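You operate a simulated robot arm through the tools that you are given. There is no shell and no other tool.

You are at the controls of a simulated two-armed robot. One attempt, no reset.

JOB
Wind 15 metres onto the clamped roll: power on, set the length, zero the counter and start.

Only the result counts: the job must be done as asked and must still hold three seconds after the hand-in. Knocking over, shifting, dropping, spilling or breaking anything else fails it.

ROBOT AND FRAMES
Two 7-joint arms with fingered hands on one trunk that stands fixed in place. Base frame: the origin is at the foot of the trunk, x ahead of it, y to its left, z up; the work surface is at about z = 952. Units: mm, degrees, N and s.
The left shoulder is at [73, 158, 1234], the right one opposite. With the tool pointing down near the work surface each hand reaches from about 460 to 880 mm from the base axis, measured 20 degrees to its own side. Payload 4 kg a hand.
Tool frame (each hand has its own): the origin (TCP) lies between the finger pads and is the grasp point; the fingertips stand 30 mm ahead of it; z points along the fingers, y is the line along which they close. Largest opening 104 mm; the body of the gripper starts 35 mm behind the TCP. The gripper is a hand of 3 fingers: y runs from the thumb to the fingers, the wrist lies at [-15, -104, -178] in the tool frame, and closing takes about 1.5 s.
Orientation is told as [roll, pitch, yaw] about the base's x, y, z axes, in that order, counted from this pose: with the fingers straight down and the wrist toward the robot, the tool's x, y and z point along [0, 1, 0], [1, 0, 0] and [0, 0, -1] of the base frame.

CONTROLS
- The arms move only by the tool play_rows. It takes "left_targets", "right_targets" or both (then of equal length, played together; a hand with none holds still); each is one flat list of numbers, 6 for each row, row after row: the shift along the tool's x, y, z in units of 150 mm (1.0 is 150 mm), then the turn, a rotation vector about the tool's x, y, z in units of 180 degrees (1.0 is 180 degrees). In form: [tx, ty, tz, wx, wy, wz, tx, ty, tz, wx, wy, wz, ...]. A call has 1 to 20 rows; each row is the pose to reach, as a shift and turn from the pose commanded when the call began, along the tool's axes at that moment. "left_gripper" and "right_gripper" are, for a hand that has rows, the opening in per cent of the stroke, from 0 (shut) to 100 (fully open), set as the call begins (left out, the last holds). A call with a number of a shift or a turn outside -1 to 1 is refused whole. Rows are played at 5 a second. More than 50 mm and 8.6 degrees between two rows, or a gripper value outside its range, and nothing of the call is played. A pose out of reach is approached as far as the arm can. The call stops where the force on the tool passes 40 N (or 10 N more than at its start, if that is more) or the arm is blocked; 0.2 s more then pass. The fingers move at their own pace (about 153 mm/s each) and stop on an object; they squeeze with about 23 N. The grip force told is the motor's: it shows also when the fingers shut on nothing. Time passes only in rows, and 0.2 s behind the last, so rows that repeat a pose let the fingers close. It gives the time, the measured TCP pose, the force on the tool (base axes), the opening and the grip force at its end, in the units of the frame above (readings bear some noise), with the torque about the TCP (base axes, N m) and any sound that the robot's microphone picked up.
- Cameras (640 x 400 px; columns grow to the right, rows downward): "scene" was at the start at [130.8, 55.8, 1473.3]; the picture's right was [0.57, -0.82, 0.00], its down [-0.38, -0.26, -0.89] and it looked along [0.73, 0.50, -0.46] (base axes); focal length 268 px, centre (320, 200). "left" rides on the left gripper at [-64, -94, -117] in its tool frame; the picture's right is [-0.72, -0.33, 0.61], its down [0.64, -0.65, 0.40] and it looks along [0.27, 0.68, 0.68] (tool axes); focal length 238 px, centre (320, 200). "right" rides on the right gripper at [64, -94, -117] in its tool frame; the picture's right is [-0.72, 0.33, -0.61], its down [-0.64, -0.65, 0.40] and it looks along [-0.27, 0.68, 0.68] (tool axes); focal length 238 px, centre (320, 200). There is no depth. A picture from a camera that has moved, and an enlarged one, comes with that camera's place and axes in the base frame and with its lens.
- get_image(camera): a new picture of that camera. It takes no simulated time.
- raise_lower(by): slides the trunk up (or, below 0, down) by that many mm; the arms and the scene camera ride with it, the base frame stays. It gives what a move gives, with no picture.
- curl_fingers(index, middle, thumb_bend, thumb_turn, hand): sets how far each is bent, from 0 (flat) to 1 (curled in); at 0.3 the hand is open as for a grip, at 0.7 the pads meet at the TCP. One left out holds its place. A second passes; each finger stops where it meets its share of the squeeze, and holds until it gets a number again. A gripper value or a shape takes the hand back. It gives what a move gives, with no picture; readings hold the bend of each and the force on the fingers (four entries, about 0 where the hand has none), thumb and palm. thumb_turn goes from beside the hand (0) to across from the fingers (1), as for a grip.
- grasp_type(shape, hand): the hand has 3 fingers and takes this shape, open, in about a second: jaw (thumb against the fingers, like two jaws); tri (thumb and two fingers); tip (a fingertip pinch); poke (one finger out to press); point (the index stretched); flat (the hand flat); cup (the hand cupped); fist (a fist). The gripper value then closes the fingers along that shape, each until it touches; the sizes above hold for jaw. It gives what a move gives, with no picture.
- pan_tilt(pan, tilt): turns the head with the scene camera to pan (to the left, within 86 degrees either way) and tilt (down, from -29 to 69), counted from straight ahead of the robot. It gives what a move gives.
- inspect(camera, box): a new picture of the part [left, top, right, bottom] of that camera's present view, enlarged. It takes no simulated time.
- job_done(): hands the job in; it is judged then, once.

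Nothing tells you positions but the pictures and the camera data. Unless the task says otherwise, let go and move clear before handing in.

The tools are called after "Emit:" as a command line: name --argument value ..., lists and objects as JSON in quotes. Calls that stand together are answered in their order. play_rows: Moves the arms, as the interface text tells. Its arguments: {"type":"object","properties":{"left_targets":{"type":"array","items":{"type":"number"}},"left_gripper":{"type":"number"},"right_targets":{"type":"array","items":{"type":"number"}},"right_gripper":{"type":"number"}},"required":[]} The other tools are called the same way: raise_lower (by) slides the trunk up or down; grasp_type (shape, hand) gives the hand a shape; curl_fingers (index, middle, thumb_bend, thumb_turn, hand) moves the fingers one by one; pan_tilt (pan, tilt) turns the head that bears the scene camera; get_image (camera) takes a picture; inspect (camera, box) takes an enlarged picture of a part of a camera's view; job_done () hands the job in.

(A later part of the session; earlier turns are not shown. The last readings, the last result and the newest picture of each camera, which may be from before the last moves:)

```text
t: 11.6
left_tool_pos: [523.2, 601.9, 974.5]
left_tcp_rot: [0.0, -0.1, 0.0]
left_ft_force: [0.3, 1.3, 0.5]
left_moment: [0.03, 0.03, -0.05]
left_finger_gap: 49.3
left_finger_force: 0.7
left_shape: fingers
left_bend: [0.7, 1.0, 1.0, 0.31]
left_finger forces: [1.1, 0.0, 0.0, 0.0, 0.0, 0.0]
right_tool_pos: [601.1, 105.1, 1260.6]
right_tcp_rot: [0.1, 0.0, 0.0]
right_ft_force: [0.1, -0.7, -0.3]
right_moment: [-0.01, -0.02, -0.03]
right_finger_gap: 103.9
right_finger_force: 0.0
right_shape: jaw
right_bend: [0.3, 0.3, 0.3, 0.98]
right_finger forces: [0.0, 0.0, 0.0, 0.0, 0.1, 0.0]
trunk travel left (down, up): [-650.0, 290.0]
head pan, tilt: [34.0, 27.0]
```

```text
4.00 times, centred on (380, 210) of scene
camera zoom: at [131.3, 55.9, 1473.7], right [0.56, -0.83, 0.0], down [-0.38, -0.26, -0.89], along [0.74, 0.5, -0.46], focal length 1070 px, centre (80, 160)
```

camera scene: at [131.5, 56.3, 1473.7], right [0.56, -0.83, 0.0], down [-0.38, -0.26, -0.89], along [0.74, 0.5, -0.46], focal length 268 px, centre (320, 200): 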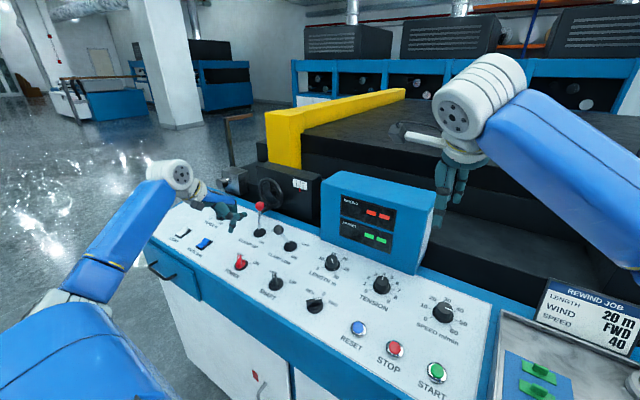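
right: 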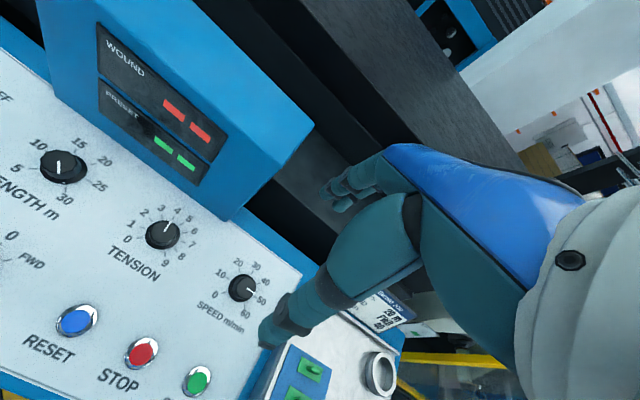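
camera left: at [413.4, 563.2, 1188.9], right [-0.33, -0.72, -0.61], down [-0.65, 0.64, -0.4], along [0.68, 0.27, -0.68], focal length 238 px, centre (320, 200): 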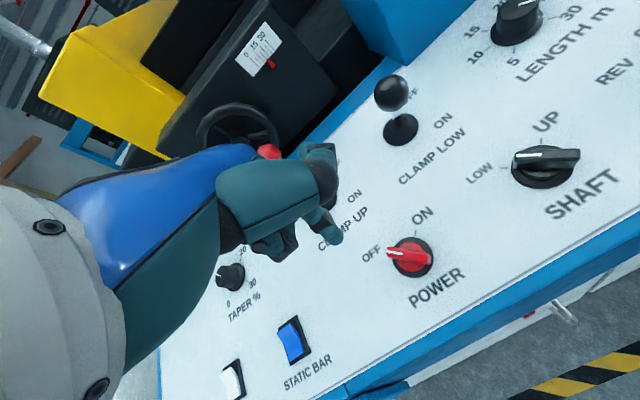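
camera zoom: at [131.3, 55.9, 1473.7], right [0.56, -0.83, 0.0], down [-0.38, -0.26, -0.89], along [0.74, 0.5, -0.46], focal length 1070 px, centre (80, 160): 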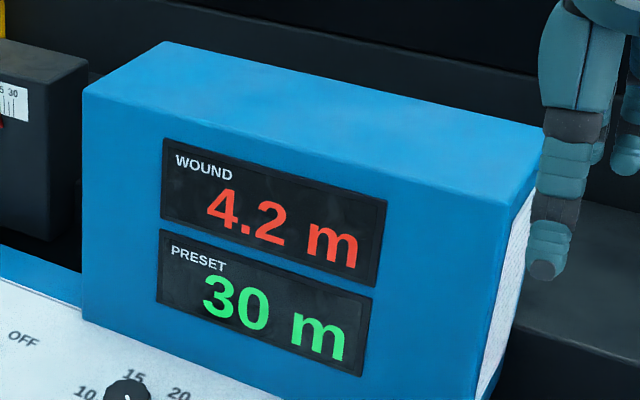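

Power is on: the display shows WOUND 4.2 m and PRESET 30 m. I'll lift clear and carry the left hand over to the LENGTH knob.

Emit:
play_rows --left_targets '[0, 0, -0.2, 0, 0, 0, 0, 0, -0.45, 0, 0, 0, 0, 0, -0.7, 0, 0, 0, 0, 0, -1.0, 0, 0, 0]'

Emit:
play_rows --left_targets '[-0.2, 0.1, -0.2, 0, 0, 0, -0.4, 0.2, -0.3, 0, 0, 0, -0.6, 0.3, -0.4, 0, 0, 0, -0.8, 0.4, -0.5, 0, 0, 0, -1.0, 0.5, -0.5, 0, 0, 0]'

Emit:
grasp_type --hand "left" --shape "tip"

Emit:
get_image --camera "scene"

Emit:
get_image --camera "left"

```text
t: 12.6
left_tool_pos: [524.9, 599.8, 1127.5]
left_tcp_rot: [0.0, 0.0, 0.0]
left_ft_force: [-0.5, 0.0, -0.8]
left_moment: [-0.02, 0.01, 0.0]
left_finger_gap: 49.3
left_finger_force: 0.0
left_shape: fingers
left_bend: [0.7, 1.0, 1.0, 0.31]
left_finger forces: [0.1, 0.0, 0.0, 0.1, 0.0, 0.0]
right_tool_pos: [601.2, 102.0, 1260.4]
right_tcp_rot: [0.1, 0.1, 0.1]
right_ft_force: [0.5, -0.3, -0.5]
right_moment: [-0.01, -0.01, -0.02]
right_finger_gap: 103.9
right_finger_force: 0.0
right_shape: jaw
right_bend: [0.3, 0.3, 0.3, 0.98]
right_finger forces: [0.0, 0.0, 0.0, 0.0, 0.0, 0.0]
trunk travel left (down, up): [-650.0, 290.0]
head pan, tilt: [34.0, 27.0]
```

```text
t: 13.8
left_tool_pos: [599.2, 450.2, 1197.8]
left_tcp_rot: [0.1, 0.1, 0.1]
left_ft_force: [-0.6, 0.4, -0.3]
left_moment: [0.03, -0.02, 0.01]
left_finger_gap: 49.2
left_finger_force: 0.0
left_shape: fingers
left_bend: [0.7, 1.0, 1.0, 0.31]
left_finger forces: [0.0, 0.1, 0.1, 0.1, 0.1, 0.1]
right_tool_pos: [601.3, 103.1, 1260.4]
right_tcp_rot: [0.1, 0.1, 0.1]
right_ft_force: [-0.4, -0.6, 0.7]
right_moment: [0.0, -0.01, -0.02]
right_finger_gap: 103.7
right_finger_force: 0.1
right_shape: jaw
right_bend: [0.3, 0.3, 0.3, 0.98]
right_finger forces: [0.1, 0.1, 0.1, 0.0, 0.0, 0.0]
trunk travel left (down, up): [-650.0, 290.0]
head pan, tilt: [34.0, 27.0]
```

```text
t: 14.7
left_tool_pos: [598.4, 450.6, 1200.1]
left_tcp_rot: [0.0, 0.0, 0.0]
left_ft_force: [-0.5, 0.3, -0.6]
left_moment: [0.03, 0.02, 0.0]
left_finger_gap: 103.4
left_finger_force: 0.1
left_shape: tip
left_bend: [0.3, 0.98, 0.3, 0.97]
left_finger forces: [0.1, 0.0, 0.0, 0.1, 0.0, 0.0]
right_tool_pos: [601.5, 104.7, 1259.5]
right_tcp_rot: [0.0, 0.0, 0.0]
right_ft_force: [0.2, 0.3, 0.2]
right_moment: [0.02, -0.01, 0.02]
right_finger_gap: 103.5
right_finger_force: 0.0
right_shape: jaw
right_bend: [0.3, 0.3, 0.3, 0.98]
right_finger forces: [0.0, 0.0, 0.1, 0.0, 0.0, 0.0]
trunk travel left (down, up): [-650.0, 290.0]
head pan, tilt: [34.0, 27.0]
```

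```text
taken
camera scene: at [131.8, 54.7, 1473.7], right [0.56, -0.83, 0.0], down [-0.38, -0.26, -0.89], along [0.74, 0.5, -0.46], focal length 268 px, centre (320, 200)
```

scene: 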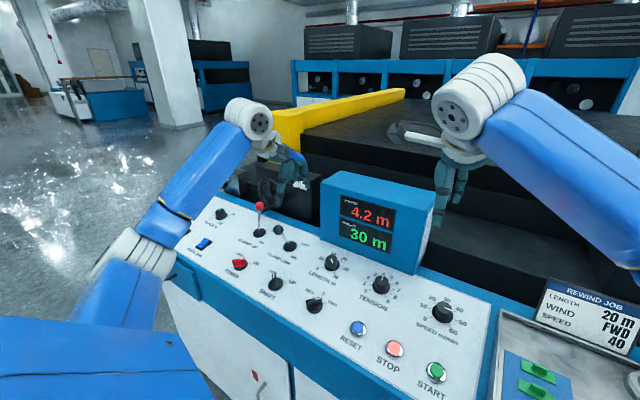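

```text
taken
camera left: at [504.1, 386.6, 1315.8], right [-0.33, -0.72, -0.61], down [-0.65, 0.64, -0.4], along [0.68, 0.27, -0.68], focal length 238 px, centre (320, 200)
```

left: 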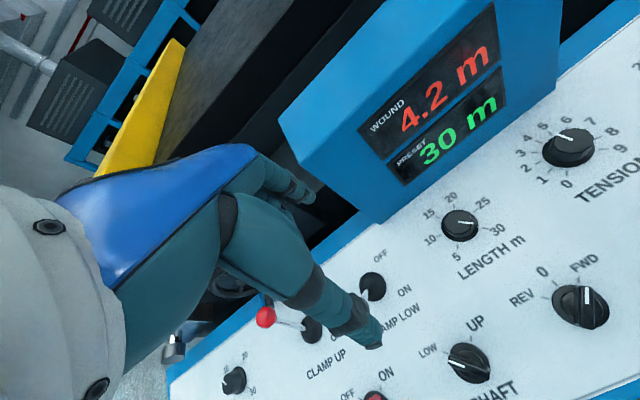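

The STOP lamp lit up with power, as expected. I'll use the jaw shape, giving a three-point grip, for the LENGTH knob and move above it.

Emit:
grasp_type --hand "left" --shape "jaw"

Emit:
play_rows --left_targets '[-0.2, 0.1, 0.1, 0, 0, 0, -0.4, 0.2, 0.25, 0, 0, 0, -0.6, 0.295, 0.4, 0, 0, 0]'

Emit:
get_image --camera "scene"

Emit:
get_image --camera "left"

Emit:
get_image --camera "right"

```text
t: 15.6
left_tool_pos: [600.0, 451.4, 1198.8]
left_tcp_rot: [0.0, 0.0, 0.0]
left_ft_force: [0.0, 0.0, 0.2]
left_moment: [0.03, 0.01, -0.01]
left_finger_gap: 103.6
left_finger_force: 0.1
left_shape: jaw
left_bend: [0.3, 0.3, 0.3, 0.97]
left_finger forces: [0.0, 0.1, 0.1, 0.0, 0.0, 0.0]
right_tool_pos: [601.1, 105.2, 1259.9]
right_tcp_rot: [-0.1, 0.0, 0.0]
right_ft_force: [0.1, -0.1, -0.9]
right_moment: [0.07, -0.01, 0.01]
right_finger_gap: 104.1
right_finger_force: 0.1
right_shape: jaw
right_bend: [0.3, 0.3, 0.3, 0.98]
right_finger forces: [0.0, 0.1, 0.0, 0.1, 0.1, 0.0]
trunk travel left (down, up): [-650.0, 290.0]
head pan, tilt: [34.0, 27.0]
```

```text
t: 16.4
left_tool_pos: [641.7, 361.1, 1138.7]
left_tcp_rot: [0.1, 0.0, 0.0]
left_ft_force: [-1.4, -0.4, -0.6]
left_moment: [0.03, 0.06, 0.05]
left_finger_gap: 103.0
left_finger_force: 0.1
left_shape: jaw
left_bend: [0.3, 0.32, 0.3, 0.97]
left_finger forces: [0.0, 1.8, 0.0, 0.0, 0.0, 0.1]
right_tool_pos: [601.5, 104.0, 1260.2]
right_tcp_rot: [0.0, -0.1, 0.0]
right_ft_force: [-0.4, -0.9, -0.1]
right_moment: [0.06, 0.03, -0.01]
right_finger_gap: 103.9
right_finger_force: 0.0
right_shape: jaw
right_bend: [0.3, 0.3, 0.3, 0.98]
right_finger forces: [0.0, 0.0, 0.0, 0.0, 0.0, 0.0]
trunk travel left (down, up): [-650.0, 290.0]
head pan, tilt: [34.0, 27.0]
```

```text
taken
camera scene: at [131.9, 53.3, 1473.8], right [0.56, -0.83, 0.0], down [-0.38, -0.26, -0.89], along [0.74, 0.5, -0.46], focal length 268 px, centre (320, 200)
```

scene: 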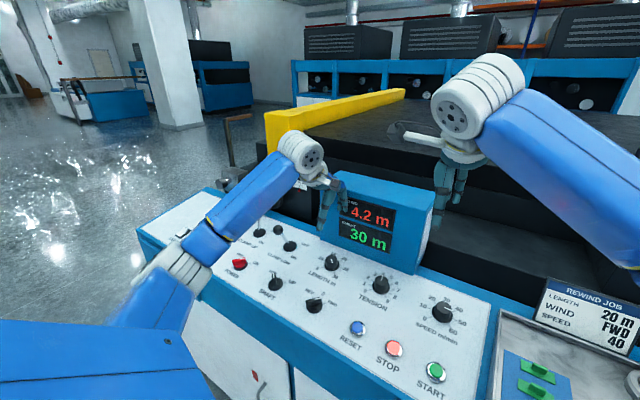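

```text
taken
camera left: at [547.5, 295.8, 1254.9], right [-0.33, -0.72, -0.61], down [-0.65, 0.64, -0.4], along [0.68, 0.27, -0.68], focal length 238 px, centre (320, 200)
```

left: 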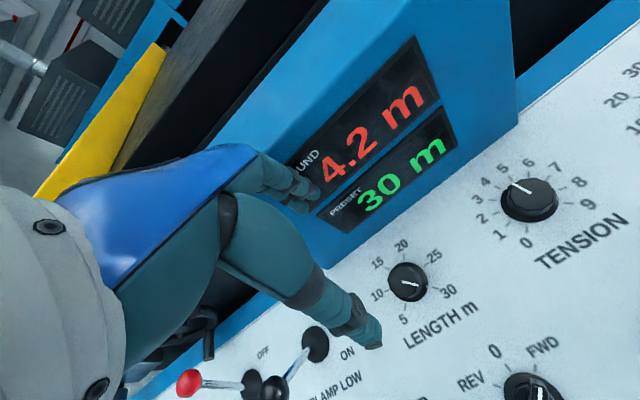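

```text
taken
camera right: at [505.4, 166.4, 1377.6], right [0.33, -0.72, 0.61], down [-0.65, -0.64, -0.4], along [0.68, -0.27, -0.68], focal length 238 px, centre (320, 200)
```

right: 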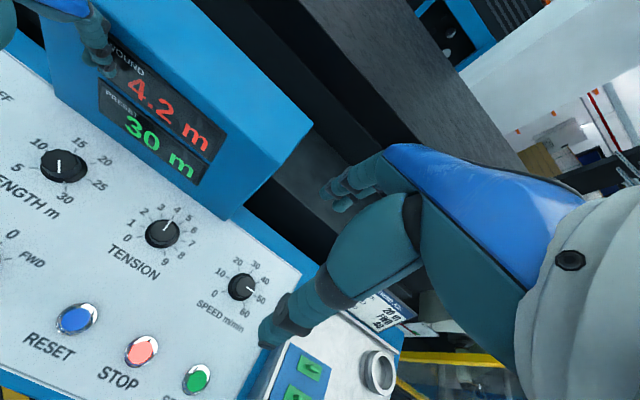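

The open fingers lightly touched the display front (1.8 N), so I must back off right away. I'll retreat 30 mm toward the robot and check that nothing changed.

Emit:
play_rows --left_targets '[0, -0.1, 0, 0, 0, 0, 0, -0.22, 0, 0, 0, 0]'

Emit:
inspect --camera "left" --box '[200, 60, 520, 360]'

Emit:
inspect --camera "scene" --box '[260, 130, 450, 280]'

```text
t: 17.0
left_tool_pos: [608.9, 361.0, 1139.9]
left_tcp_rot: [0.0, -0.1, -0.1]
left_ft_force: [-0.1, -0.2, 0.3]
left_moment: [0.01, -0.03, -0.01]
left_finger_gap: 103.7
left_finger_force: 0.0
left_shape: jaw
left_bend: [0.3, 0.3, 0.3, 0.97]
left_finger forces: [0.1, 0.1, 0.0, 0.0, 0.0, 0.0]
right_tool_pos: [600.5, 104.5, 1262.7]
right_tcp_rot: [0.0, 0.1, 0.0]
right_ft_force: [-0.2, -0.3, -0.2]
right_moment: [0.02, -0.04, -0.01]
right_finger_gap: 103.8
right_finger_force: 0.0
right_shape: jaw
right_bend: [0.3, 0.3, 0.3, 0.98]
right_finger forces: [0.0, 0.0, 0.0, 0.0, 0.1, 0.0]
trunk travel left (down, up): [-650.0, 290.0]
head pan, tilt: [34.0, 27.0]
```

```text
1.33 times, centred on (360, 210) of left
camera zoom: at [514.6, 296.8, 1255.9], right [-0.33, -0.72, -0.61], down [-0.65, 0.64, -0.41], along [0.69, 0.27, -0.68], focal length 318 px, centre (267, 187)
```

zoom: 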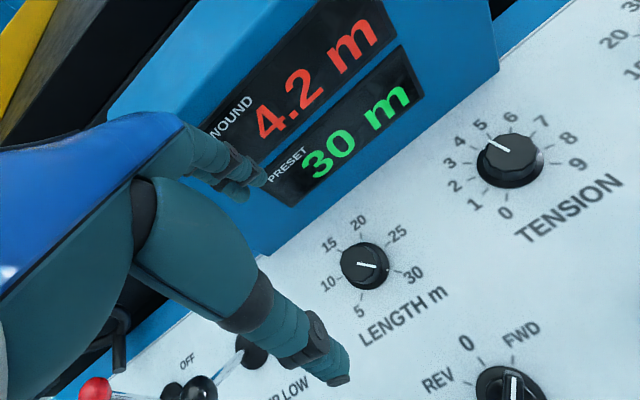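

```text
2.67 times, centred on (355, 205) of scene
camera zoom: at [130.9, 54.8, 1473.8], right [0.56, -0.83, 0.0], down [-0.38, -0.26, -0.89], along [0.74, 0.5, -0.46], focal length 713 px, centre (227, 187)
```

zoom: 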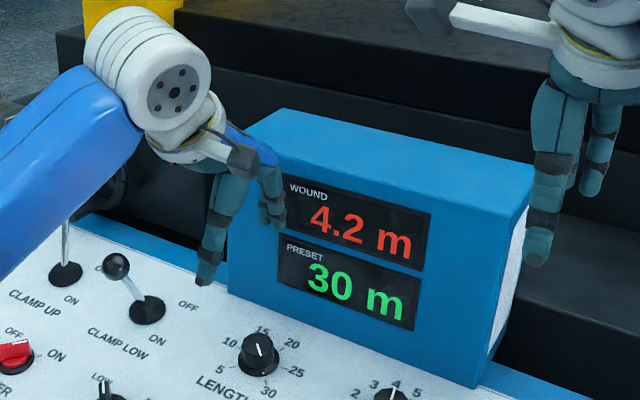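

Nothing shifted, and the LENGTH knob centre is confirmed at about [645, 360]. I'll test in the air how far the left hand can yaw in each direction, because I need big anticlockwise strokes and must keep the fingers off the display.

Emit:
play_rows --left_targets '[0, -0.04, 0, 0, 0, 0.045, 0, -0.08, 0, 0, 0, 0.09, 0, -0.12, 0, 0, 0, 0.135, 0, -0.16, 0, 0, 0, 0.18, 0, -0.2, 0, 0, 0, 0.225, 0, -0.2, 0, 0, 0, 0.27, 0, -0.2, 0, 0, 0, 0.315, 0, -0.2, 0, 0, 0, 0.36, 0, -0.2, 0, 0, 0, 0.405, 0, -0.2, 0, 0, 0, 0.45]'

Emit:
get_image --camera "scene"

Emit:
get_image --camera "left"

```text
t: 19.2
left_tool_pos: [581.0, 360.4, 1140.9]
left_tcp_rot: [0.0, 0.0, -81.2]
left_ft_force: [0.9, 0.4, 0.3]
left_moment: [0.0, -0.01, 0.01]
left_finger_gap: 103.8
left_finger_force: 0.0
left_shape: jaw
left_bend: [0.3, 0.3, 0.3, 0.97]
left_finger forces: [0.1, 0.1, 0.0, 0.0, 0.0, 0.0]
right_tool_pos: [601.8, 103.6, 1259.9]
right_tcp_rot: [0.0, 0.1, 0.0]
right_ft_force: [-0.7, 0.6, -0.2]
right_moment: [0.01, -0.03, -0.02]
right_finger_gap: 103.9
right_finger_force: 0.1
right_shape: jaw
right_bend: [0.3, 0.3, 0.3, 0.98]
right_finger forces: [0.0, 0.0, 0.0, 0.1, 0.0, 0.1]
trunk travel left (down, up): [-650.0, 290.0]
head pan, tilt: [34.0, 27.0]
```

```text
taken
camera scene: at [133.3, 54.2, 1473.6], right [0.56, -0.83, 0.0], down [-0.38, -0.26, -0.89], along [0.74, 0.5, -0.46], focal length 268 px, centre (320, 200)
```

scene: 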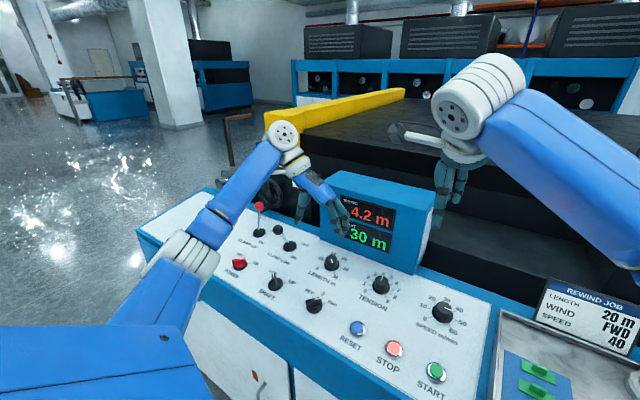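

```text
taken
camera left: at [502.4, 443.5, 1256.6], right [-0.76, 0.21, -0.61], down [0.53, 0.74, -0.4], along [0.37, -0.63, -0.68], focal length 238 px, centre (320, 200)
```

left: 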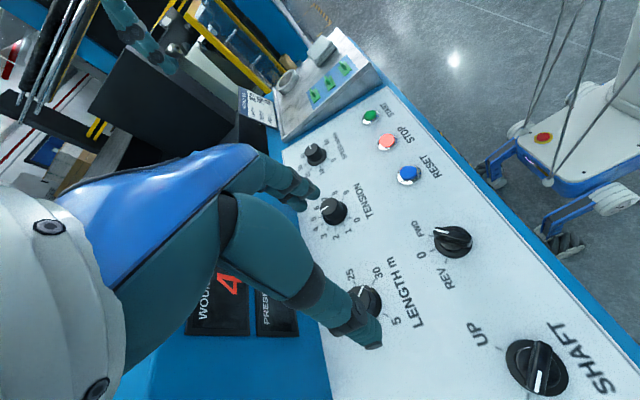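

Yaw -81° is reachable. I'll keep turning to find the limit, and close the fingers to about knob size in the air to see how far they stick out.

Emit:
play_rows --left_targets '[0, 0, 0, 0, 0, 0.045, 0, 0, 0, 0, 0, 0.09, 0, 0, 0, 0, 0, 0.135, 0, 0, 0, 0, 0, 0.18, 0, 0, 0, 0, 0, 0.18]' --left_gripper 33

Emit:
inspect --camera "scene" --box '[240, 100, 400, 260]'

Emit:
get_image --camera "left"

```text
t: 20.4
left_tool_pos: [581.0, 362.7, 1139.3]
left_tcp_rot: [0.0, 0.0, -113.6]
left_ft_force: [0.0, 0.1, -0.1]
left_moment: [-0.01, 0.02, 0.0]
left_finger_gap: 34.6
left_finger_force: 0.0
left_shape: jaw
left_bend: [0.74, 0.52, 0.73, 1.0]
left_finger forces: [0.1, 0.0, 0.0, 0.0, 0.0, 0.0]
right_tool_pos: [602.7, 103.7, 1260.2]
right_tcp_rot: [0.0, 0.0, 0.0]
right_ft_force: [-0.5, 0.2, 1.0]
right_moment: [0.02, -0.02, 0.01]
right_finger_gap: 103.6
right_finger_force: 0.1
right_shape: jaw
right_bend: [0.3, 0.3, 0.3, 0.98]
right_finger forces: [0.1, 0.1, 0.1, 0.0, 0.1, 0.1]
trunk travel left (down, up): [-650.0, 290.0]
head pan, tilt: [34.0, 27.0]
```

```text
2.50 times, centred on (320, 180) of scene
camera zoom: at [132.8, 54.3, 1473.6], right [0.56, -0.83, 0.0], down [-0.38, -0.26, -0.89], along [0.74, 0.5, -0.46], focal length 669 px, centre (320, 250)
```

zoom: 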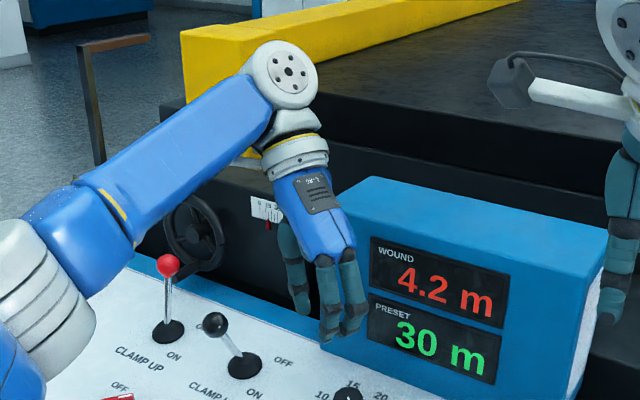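

```text
taken
camera left: at [559.5, 472.9, 1256.8], right [-0.53, 0.59, -0.61], down [0.85, 0.34, -0.4], along [-0.03, -0.73, -0.68], focal length 238 px, centre (320, 200)
```

left: 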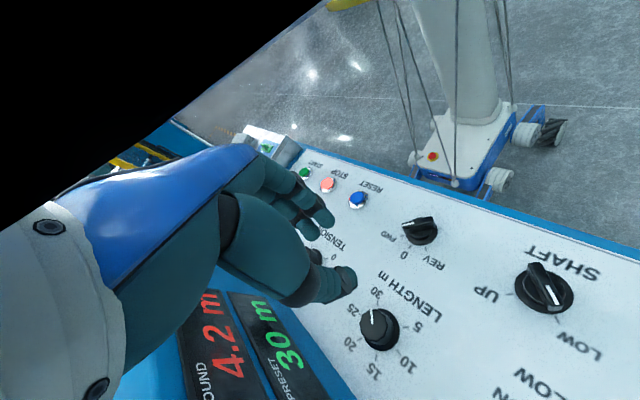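

Yaw -114° is reachable, so one long stroke may work. The finger bends look uneven, so I'll wait a moment and look again.

Emit:
play_rows --left_targets '[0, 0, 0, 0, 0, 0, 0, 0, 0, 0, 0, 0, 0, 0, 0, 0, 0, 0, 0, 0, 0, 0, 0, 0, 0, 0, 0, 0, 0, 0]' --left_gripper 40

Emit:
inspect --camera "left" --box '[200, 140, 440, 360]'

Emit:
inspect --camera "scene" --box '[290, 160, 370, 240]'

```text
t: 21.6
left_tool_pos: [580.5, 362.1, 1141.4]
left_tcp_rot: [0.0, -0.1, -113.5]
left_ft_force: [0.2, 0.1, 0.2]
left_moment: [-0.01, 0.02, 0.02]
left_finger_gap: 41.2
left_finger_force: 0.0
left_shape: jaw
left_bend: [0.74, 0.49, 0.73, 1.0]
left_finger forces: [0.0, 0.1, 0.1, 0.1, 0.0, 0.0]
right_tool_pos: [601.3, 105.6, 1259.9]
right_tcp_rot: [0.0, 0.0, 0.0]
right_ft_force: [-0.8, 0.1, -0.7]
right_moment: [-0.01, 0.03, 0.01]
right_finger_gap: 103.8
right_finger_force: 0.1
right_shape: jaw
right_bend: [0.3, 0.3, 0.3, 0.98]
right_finger forces: [0.0, 0.0, 0.0, 0.0, 0.0, 0.0]
trunk travel left (down, up): [-650.0, 290.0]
head pan, tilt: [34.0, 27.0]
```

```text
1.82 times, centred on (320, 250) of left
camera zoom: at [559.3, 472.7, 1256.7], right [-0.53, 0.59, -0.61], down [0.85, 0.34, -0.4], along [-0.03, -0.73, -0.68], focal length 433 px, centre (320, 109)
```

zoom: 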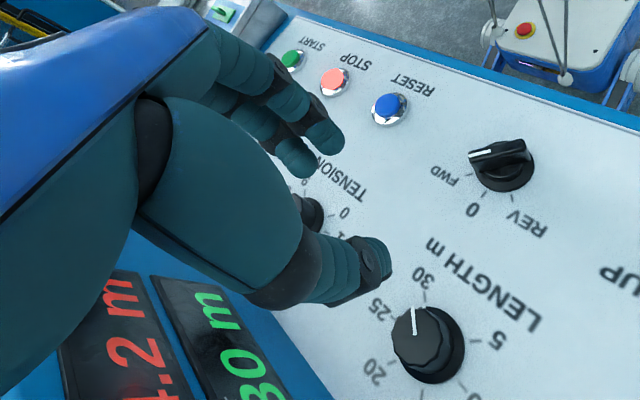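

```text
5.00 times, centred on (330, 200) of scene
camera zoom: at [132.6, 54.5, 1473.6], right [0.56, -0.83, 0.0], down [-0.38, -0.26, -0.89], along [0.74, 0.5, -0.46], focal length 1338 px, centre (270, 200)
```

zoom: 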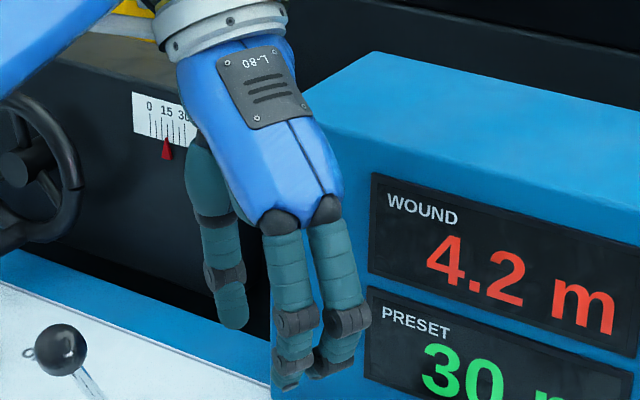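

Only the middle finger followed the gripper value. I'll open fully and re-apply the jaw shape to see whether all the fingers respond.

Emit:
play_rows --left_targets '[0, 0, 0, 0, 0, 0, 0, 0, 0, 0, 0, 0, 0, 0, 0, 0, 0, 0, 0, 0, 0, 0, 0, 0, 0, 0, 0, 0, 0, 0]' --left_gripper 100

Emit:
play_rows --left_targets '[0, 0, 0, 0, 0, 0, 0, 0, 0, 0, 0, 0, 0, 0, 0, 0, 0, 0, 0, 0, 0, 0, 0, 0, 0, 0, 0, 0, 0, 0, 0, 0, 0, 0, 0, 0, 0, 0, 0, 0, 0, 0, 0, 0, 0, 0, 0, 0]' --left_gripper 50

Emit:
inspect --camera "left" --box '[200, 140, 440, 360]'

```text
t: 22.8
left_tool_pos: [580.8, 362.4, 1140.4]
left_tcp_rot: [0.1, 0.0, -113.4]
left_ft_force: [-0.7, 0.3, 0.2]
left_moment: [0.0, 0.03, -0.02]
left_finger_gap: 103.6
left_finger_force: 0.0
left_shape: jaw
left_bend: [0.3, 0.3, 0.3, 0.98]
left_finger forces: [0.1, 0.0, 0.0, 0.1, 0.0, 0.0]
right_tool_pos: [600.5, 105.7, 1260.2]
right_tcp_rot: [0.0, -0.1, 0.2]
right_ft_force: [-0.5, 0.1, 0.5]
right_moment: [0.0, 0.01, -0.01]
right_finger_gap: 103.6
right_finger_force: 0.0
right_shape: jaw
right_bend: [0.3, 0.3, 0.3, 0.98]
right_finger forces: [0.0, 0.0, 0.1, 0.0, 0.1, 0.0]
trunk travel left (down, up): [-650.0, 290.0]
head pan, tilt: [34.0, 27.0]
```

```text
t: 24.6
left_tool_pos: [580.7, 361.5, 1139.3]
left_tcp_rot: [0.0, 0.0, -113.4]
left_ft_force: [0.5, 0.2, -0.1]
left_moment: [0.04, 0.01, 0.0]
left_finger_gap: 52.6
left_finger_force: 0.0
left_shape: jaw
left_bend: [0.74, 0.44, 0.69, 1.0]
left_finger forces: [0.0, 0.0, 0.1, 0.0, 0.1, 0.0]
right_tool_pos: [600.3, 104.6, 1261.3]
right_tcp_rot: [0.0, -0.1, -0.1]
right_ft_force: [-0.6, 0.1, -0.4]
right_moment: [-0.05, 0.0, 0.02]
right_finger_gap: 104.0
right_finger_force: 0.0
right_shape: jaw
right_bend: [0.3, 0.3, 0.3, 0.98]
right_finger forces: [0.0, 0.0, 0.1, 0.0, 0.1, 0.0]
trunk travel left (down, up): [-650.0, 290.0]
head pan, tilt: [34.0, 27.0]
```

```text
1.82 times, centred on (320, 250) of left
camera zoom: at [559.2, 472.7, 1256.8], right [-0.53, 0.59, -0.61], down [0.85, 0.34, -0.4], along [-0.02, -0.73, -0.68], focal length 433 px, centre (320, 109)
```

zoom: 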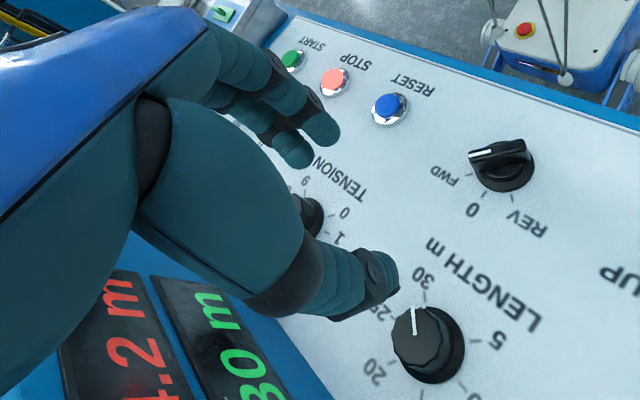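

The gripper percentage closes the fingers unevenly, so I'll use curl_fingers for direct, symmetric control. I'll set a half-open shape and look.

Emit:
curl_fingers --hand "left" --index 0.5 --middle 0.5 --thumb_bend 0.5 --thumb_turn 1.0

Emit:
inspect --camera "left" --box '[200, 140, 440, 360]'

Emit:
inspect --camera "scene" --box '[270, 130, 390, 250]'

Emit:
inspect --camera "right" --box '[0, 0, 200, 200]'

```text
t: 25.6
left_tool_pos: [579.9, 360.4, 1139.8]
left_tcp_rot: [0.0, -0.1, -113.4]
left_ft_force: [0.2, 0.3, -0.1]
left_moment: [-0.02, 0.01, -0.02]
left_finger_gap: 51.2
left_finger_force: 0.0
left_shape: fingers
left_bend: [0.5, 0.5, 0.5, 1.0]
left_finger forces: [0.1, 0.0, 0.0, 0.0, 0.1, 0.1]
right_tool_pos: [600.8, 104.8, 1259.7]
right_tcp_rot: [0.1, 0.0, 0.0]
right_ft_force: [-0.1, 0.4, 0.8]
right_moment: [0.03, 0.01, 0.03]
right_finger_gap: 103.7
right_finger_force: 0.2
right_shape: jaw
right_bend: [0.3, 0.3, 0.3, 0.98]
right_finger forces: [0.0, 0.0, 0.0, 0.0, 0.0, 0.0]
trunk travel left (down, up): [-650.0, 290.0]
head pan, tilt: [34.0, 27.0]
```

```text
1.82 times, centred on (320, 250) of left
camera zoom: at [559.2, 472.7, 1256.8], right [-0.53, 0.59, -0.61], down [0.85, 0.34, -0.4], along [-0.02, -0.73, -0.68], focal length 433 px, centre (320, 109)
```

zoom: 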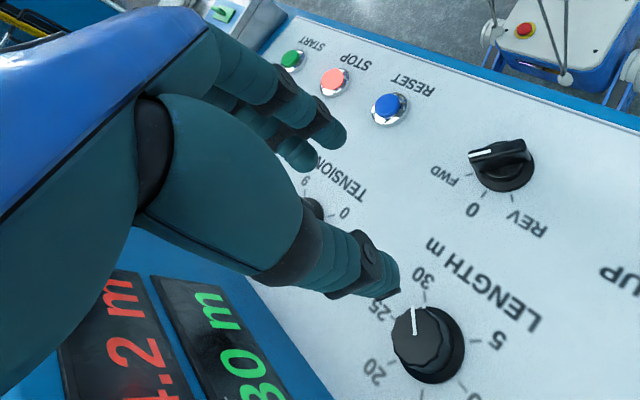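

```text
3.33 times, centred on (330, 190) of scene
camera zoom: at [132.6, 54.5, 1473.6], right [0.56, -0.83, 0.0], down [-0.38, -0.26, -0.89], along [0.74, 0.5, -0.46], focal length 892 px, centre (287, 233)
```

zoom: 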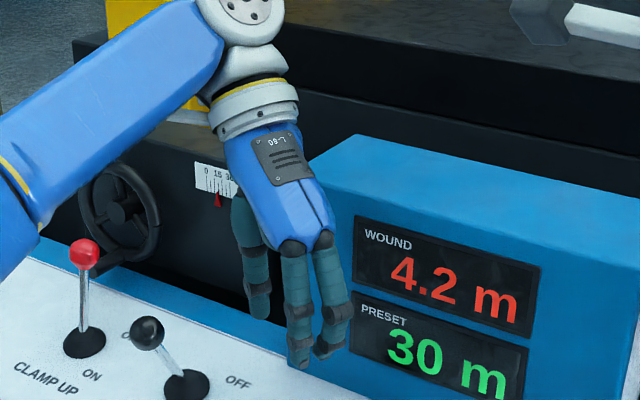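

```text
2.00 times, centred on (100, 100) of right
camera zoom: at [506.0, 167.0, 1377.3], right [0.33, -0.72, 0.61], down [-0.65, -0.64, -0.4], along [0.68, -0.27, -0.68], focal length 477 px, centre (760, 400)
```

zoom: 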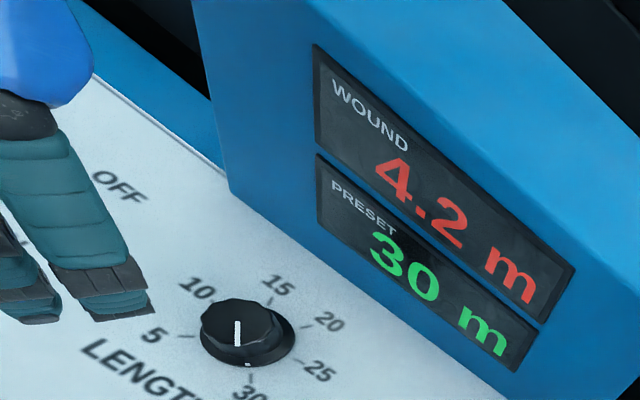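

curl_fingers gives a clean 51 mm opening. I'll go to yaw -90°, lean the hand about 7° to match the sloped panel, and come to about 45 mm above the LENGTH knob with the fingers half open.

Emit:
play_rows --left_targets '[0, 0, 0, 0, 0, -0.0433, 0, 0, 0, 0, 0, -0.0867, 0, 0, 0, 0, 0, -0.13]'

Emit:
play_rows --left_targets '[0.1, 0, 0.15, 0, 0.0097, 0, 0.2, 0, 0.3, 0, 0.0195, 0, 0.3, 0, 0.45, 0, 0.029, 0, 0.4, 0, 0.6, 0, 0.039, 0]'

Emit:
get_image --camera "scene"

Emit:
get_image --camera "left"

Emit:
inspect --camera "right" --box '[0, 0, 200, 240]'

```text
t: 26.4
left_tool_pos: [580.1, 361.4, 1140.1]
left_tcp_rot: [0.0, 0.1, -89.9]
left_ft_force: [0.0, -0.5, -0.6]
left_moment: [0.03, 0.01, -0.03]
left_finger_gap: 51.4
left_finger_force: 0.0
left_shape: fingers
left_bend: [0.5, 0.5, 0.5, 1.0]
left_finger forces: [0.1, 0.0, 0.1, 0.1, 0.1, 0.0]
right_tool_pos: [601.4, 104.4, 1260.2]
right_tcp_rot: [0.0, 0.0, 0.1]
right_ft_force: [0.2, 0.2, -0.5]
right_moment: [-0.02, 0.0, -0.02]
right_finger_gap: 103.5
right_finger_force: 0.0
right_shape: jaw
right_bend: [0.3, 0.3, 0.3, 0.98]
right_finger forces: [0.0, 0.0, 0.0, 0.1, 0.0, 0.0]
trunk travel left (down, up): [-650.0, 290.0]
head pan, tilt: [34.0, 27.0]
```

```text
t: 27.4
left_tool_pos: [640.6, 360.9, 1050.6]
left_tcp_rot: [7.0, 0.2, -90.0]
left_ft_force: [-0.8, 0.9, 0.1]
left_moment: [-0.05, 0.0, 0.0]
left_finger_gap: 51.5
left_finger_force: 0.0
left_shape: fingers
left_bend: [0.5, 0.5, 0.5, 1.0]
left_finger forces: [0.0, 0.0, 0.0, 0.0, 0.0, 0.0]
right_tool_pos: [602.4, 103.3, 1259.3]
right_tcp_rot: [0.0, 0.2, 0.1]
right_ft_force: [0.4, -0.5, -0.1]
right_moment: [-0.02, 0.0, 0.04]
right_finger_gap: 103.7
right_finger_force: 0.1
right_shape: jaw
right_bend: [0.3, 0.3, 0.3, 0.98]
right_finger forces: [0.0, 0.0, 0.0, 0.0, 0.0, 0.0]
trunk travel left (down, up): [-650.0, 290.0]
head pan, tilt: [34.0, 27.0]
```

```text
taken
camera scene: at [133.7, 54.3, 1473.6], right [0.56, -0.83, 0.0], down [-0.38, -0.26, -0.89], along [0.74, 0.5, -0.46], focal length 268 px, centre (320, 200)
```

scene: 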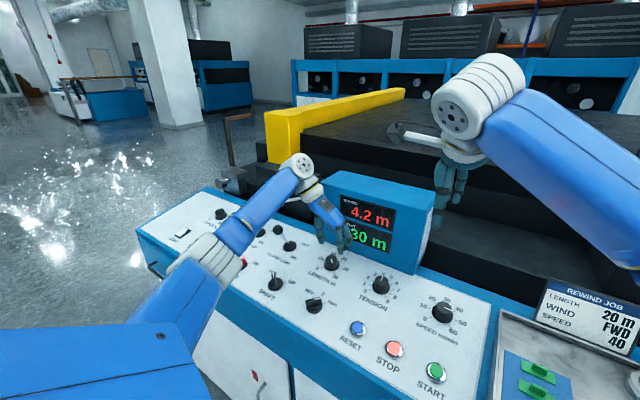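

```text
taken
camera left: at [562.8, 455.7, 1157.6], right [-0.64, 0.33, -0.7], down [0.69, 0.65, -0.32], along [0.35, -0.68, -0.64], focal length 238 px, centre (320, 200)
```

left: 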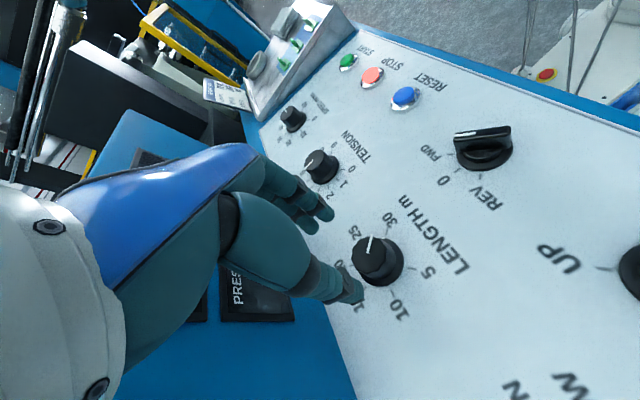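

```text
1.67 times, centred on (100, 120) of right
camera zoom: at [507.0, 166.9, 1376.9], right [0.33, -0.72, 0.61], down [-0.65, -0.64, -0.4], along [0.68, -0.27, -0.68], focal length 397 px, centre (687, 333)
```

zoom: 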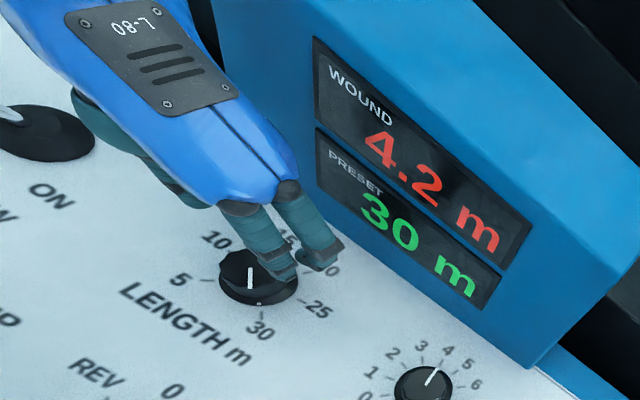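

I'm lined up over the LENGTH knob, with its centre measured at [645.5, 360.5, 957]. I'll descend so the fingertips straddle the knob about 8 mm above the flange.

Emit:
play_rows --left_targets '[-0.011, 0, 0.09, 0, 0, 0, -0.022, 0, 0.18, 0, 0, 0, -0.033, 0, 0.27, 0, 0, 0, -0.044, 0, 0.355, 0, 0, 0]'

Emit:
inspect --camera "scene" --box '[285, 200, 385, 290]'

Emit:
get_image --camera "left"

Emit:
inspect --camera "right" --box '[0, 100, 150, 220]'

```text
t: 28.4
left_tool_pos: [640.6, 361.0, 997.4]
left_tcp_rot: [7.1, 0.0, -90.1]
left_ft_force: [0.1, -0.5, -0.4]
left_moment: [0.04, 0.01, -0.05]
left_finger_gap: 51.2
left_finger_force: 0.1
left_shape: fingers
left_bend: [0.5, 0.5, 0.5, 1.0]
left_finger forces: [0.1, 0.0, 0.1, 0.0, 0.1, 0.1]
right_tool_pos: [601.5, 104.0, 1260.6]
right_tcp_rot: [0.0, 0.1, -0.1]
right_ft_force: [-0.6, -0.9, 0.0]
right_moment: [0.0, 0.0, 0.0]
right_finger_gap: 103.8
right_finger_force: 0.0
right_shape: jaw
right_bend: [0.3, 0.3, 0.3, 0.98]
right_finger forces: [0.1, 0.0, 0.0, 0.0, 0.0, 0.1]
trunk travel left (down, up): [-650.0, 290.0]
head pan, tilt: [34.0, 27.0]
```

```text
4.44 times, centred on (335, 245) of scene
camera zoom: at [132.5, 54.5, 1473.7], right [0.56, -0.83, 0.0], down [-0.38, -0.26, -0.89], along [0.74, 0.5, -0.46], focal length 1189 px, centre (253, 0)
```

zoom: 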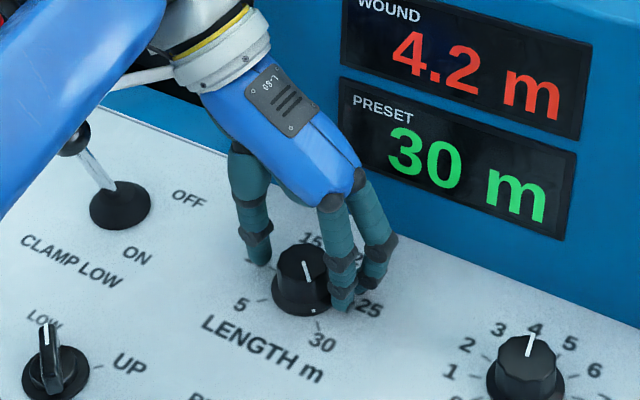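

```text
taken
camera left: at [562.6, 455.6, 1104.4], right [-0.64, 0.33, -0.7], down [0.69, 0.65, -0.32], along [0.35, -0.68, -0.64], focal length 238 px, centre (320, 200)
```

left: 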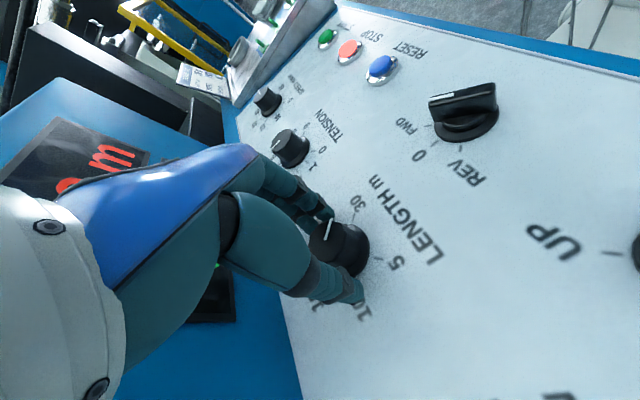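

```text
3.33 times, centred on (75, 160) of right
camera zoom: at [505.9, 167.2, 1377.3], right [0.33, -0.72, 0.61], down [-0.65, -0.64, -0.4], along [0.68, -0.27, -0.68], focal length 794 px, centre (1137, 333)
```

zoom: 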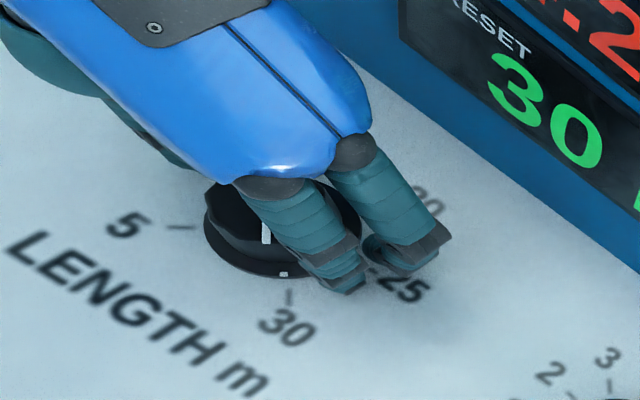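

The thumb and two fingers straddle the knob well, with no contact forces. I'll close the fingers gently onto it.

Emit:
curl_fingers --hand "left" --index 0.72 --middle 0.72 --thumb_bend 0.72 --thumb_turn 1.0

Emit:
inspect --camera "scene" --box '[285, 200, 385, 290]'

Emit:
inspect --camera "left" --box '[240, 150, 400, 330]'

```text
t: 29.4
left_tool_pos: [641.7, 359.4, 997.1]
left_tcp_rot: [7.0, 0.1, -90.0]
left_ft_force: [1.4, -8.4, -3.8]
left_moment: [-0.19, -0.05, -0.04]
left_finger_gap: 28.3
left_finger_force: 15.3
left_shape: fingers
left_bend: [0.59, 0.63, 0.61, 1.0]
left_finger forces: [10.5, 9.2, 0.0, 0.1, 11.8, 0.1]
right_tool_pos: [602.1, 102.7, 1260.2]
right_tcp_rot: [0.0, 0.1, 0.0]
right_ft_force: [0.4, -0.2, -0.7]
right_moment: [-0.03, 0.02, 0.01]
right_finger_gap: 103.6
right_finger_force: 0.1
right_shape: jaw
right_bend: [0.3, 0.3, 0.3, 0.98]
right_finger forces: [0.1, 0.1, 0.1, 0.1, 0.1, 0.0]
trunk travel left (down, up): [-650.0, 290.0]
head pan, tilt: [34.0, 27.0]
```

```text
4.44 times, centred on (335, 245) of scene
camera zoom: at [133.8, 50.9, 1473.6], right [0.56, -0.83, 0.0], down [-0.38, -0.25, -0.89], along [0.74, 0.5, -0.46], focal length 1189 px, centre (253, 0)
```

zoom: 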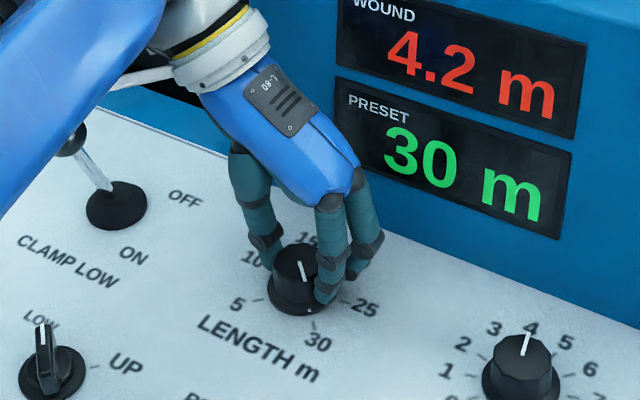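

```text
2.22 times, centred on (320, 240) of left
camera zoom: at [563.5, 453.4, 1104.8], right [-0.64, 0.33, -0.7], down [0.69, 0.65, -0.32], along [0.35, -0.68, -0.64], focal length 530 px, centre (320, 111)
```

zoom: 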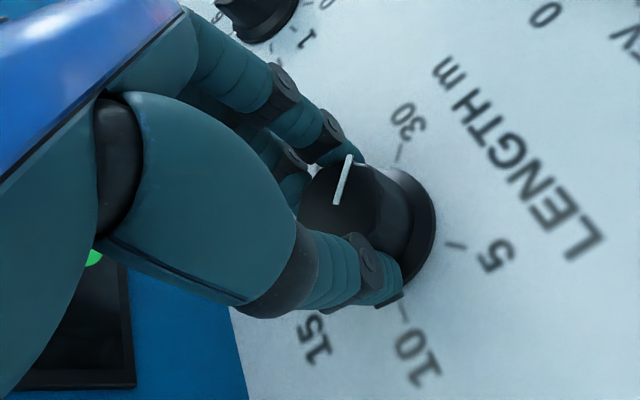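

The knob is gripped with about 10 N on each finger. I'll turn it anticlockwise 40° about the tool axis and see how the PRESET reading follows.

Emit:
play_rows --left_targets '[-0.004, 0.003, 0, 0, 0, -0.028, -0.008, 0.006, 0, 0, 0, -0.056, -0.012, 0.009, 0, 0, 0, -0.083, -0.012, 0.009, 0, 0, 0, -0.111, -0.012, 0.009, 0, 0, 0, -0.139, -0.012, 0.009, 0, 0, 0, -0.167, -0.012, 0.009, 0, 0, 0, -0.194, -0.012, 0.009, 0, 0, 0, -0.222]'

Emit:
inspect --camera "scene" --box '[285, 200, 385, 290]'

Emit:
inspect --camera "right" --box '[0, 20, 220, 220]'

```text
t: 31.2
left_tool_pos: [639.6, 358.7, 995.6]
left_tcp_rot: [5.4, -4.6, -50.1]
left_ft_force: [10.0, -0.9, 1.8]
left_moment: [-0.13, -0.29, -0.03]
left_finger_gap: 28.3
left_finger_force: 16.6
left_shape: fingers
left_bend: [0.59, 0.63, 0.61, 1.0]
left_finger forces: [9.4, 11.5, 0.0, 0.0, 12.8, 0.0]
right_tool_pos: [602.2, 103.6, 1260.0]
right_tcp_rot: [-0.1, 0.1, 0.0]
right_ft_force: [-0.4, 0.8, 0.5]
right_moment: [0.01, -0.02, 0.02]
right_finger_gap: 103.8
right_finger_force: 0.0
right_shape: jaw
right_bend: [0.3, 0.3, 0.3, 0.98]
right_finger forces: [0.0, 0.0, 0.0, 0.0, 0.0, 0.0]
trunk travel left (down, up): [-650.0, 290.0]
head pan, tilt: [34.0, 27.0]
```

```text
4.44 times, centred on (335, 245) of scene
camera zoom: at [134.6, 53.6, 1473.5], right [0.56, -0.83, 0.0], down [-0.38, -0.26, -0.89], along [0.74, 0.5, -0.46], focal length 1189 px, centre (253, 0)
```

zoom: 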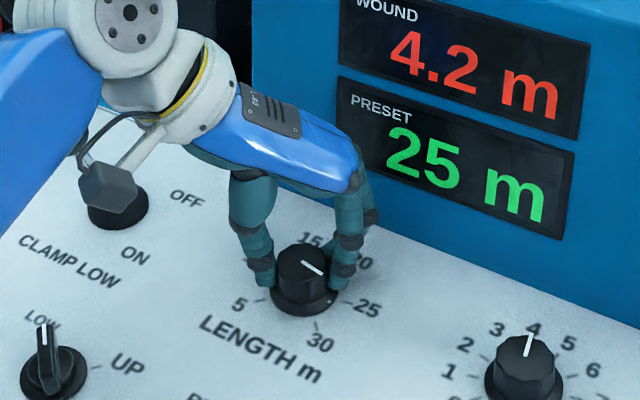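

```text
2.00 times, centred on (110, 120) of right
camera zoom: at [507.6, 166.7, 1376.7], right [0.33, -0.72, 0.61], down [-0.65, -0.64, -0.4], along [0.68, -0.27, -0.68], focal length 477 px, centre (740, 360)
```

zoom: 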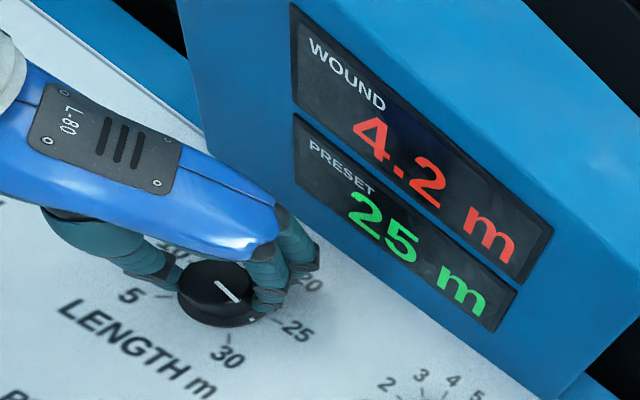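

PRESET now reads 25 m, so the knob turns with the hand, apparently in 5 m steps. I'll continue anticlockwise another 40° while watching clearance to the display.

Emit:
play_rows --left_targets '[0.004, 0.004, 0, 0, 0, -0.028, 0.008, 0.008, 0, 0, 0, -0.056, 0.008, 0.008, 0, 0, 0, -0.083, 0.008, 0.008, 0, 0, 0, -0.111, 0.008, 0.008, 0, 0, 0, -0.139, 0.008, 0.008, 0, 0, 0, -0.167, 0.008, 0.008, 0, 0, 0, -0.194, 0.008, 0.008, 0, 0, 0, -0.222]'

Emit:
inspect --camera "scene" --box '[285, 200, 385, 290]'

Emit:
inspect --camera "right" --box '[0, 20, 220, 220]'

```text
t: 33.0
left_tool_pos: [641.4, 360.5, 997.0]
left_tcp_rot: [1.3, -6.9, -10.0]
left_ft_force: [5.8, 3.5, 1.8]
left_moment: [0.01, -0.26, 0.03]
left_finger_gap: 28.3
left_finger_force: 16.2
left_shape: fingers
left_bend: [0.6, 0.63, 0.61, 1.0]
left_finger forces: [9.5, 9.3, 0.0, 0.0, 13.3, 0.1]
right_tool_pos: [602.5, 103.6, 1260.0]
right_tcp_rot: [0.1, 0.0, 0.0]
right_ft_force: [-0.3, 0.3, 0.3]
right_moment: [0.01, -0.01, -0.03]
right_finger_gap: 104.0
right_finger_force: 0.0
right_shape: jaw
right_bend: [0.3, 0.3, 0.3, 0.98]
right_finger forces: [0.1, 0.1, 0.0, 0.1, 0.0, 0.0]
trunk travel left (down, up): [-650.0, 290.0]
head pan, tilt: [34.0, 27.0]
```

```text
4.44 times, centred on (335, 245) of scene
camera zoom: at [133.3, 55.4, 1473.5], right [0.56, -0.83, 0.0], down [-0.38, -0.26, -0.89], along [0.74, 0.5, -0.46], focal length 1189 px, centre (253, 0)
```

zoom: 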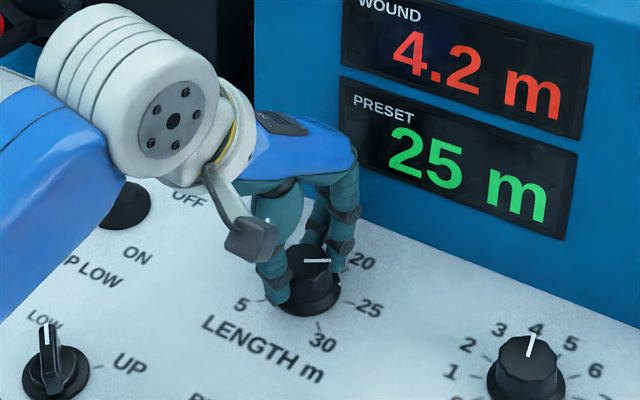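

```text
2.00 times, centred on (110, 120) of right
camera zoom: at [506.7, 167.7, 1376.9], right [0.33, -0.72, 0.61], down [-0.65, -0.64, -0.4], along [0.68, -0.27, -0.68], focal length 477 px, centre (740, 360)
```

zoom: 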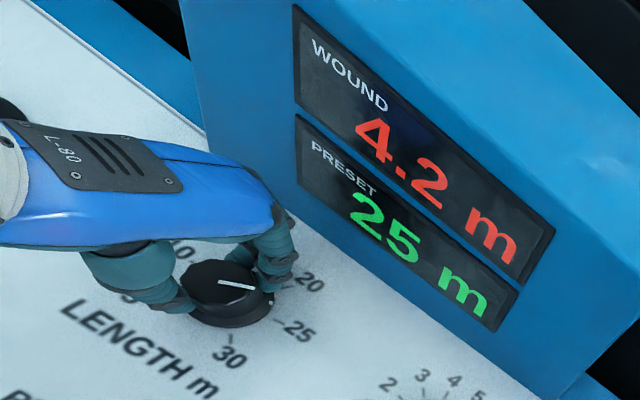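

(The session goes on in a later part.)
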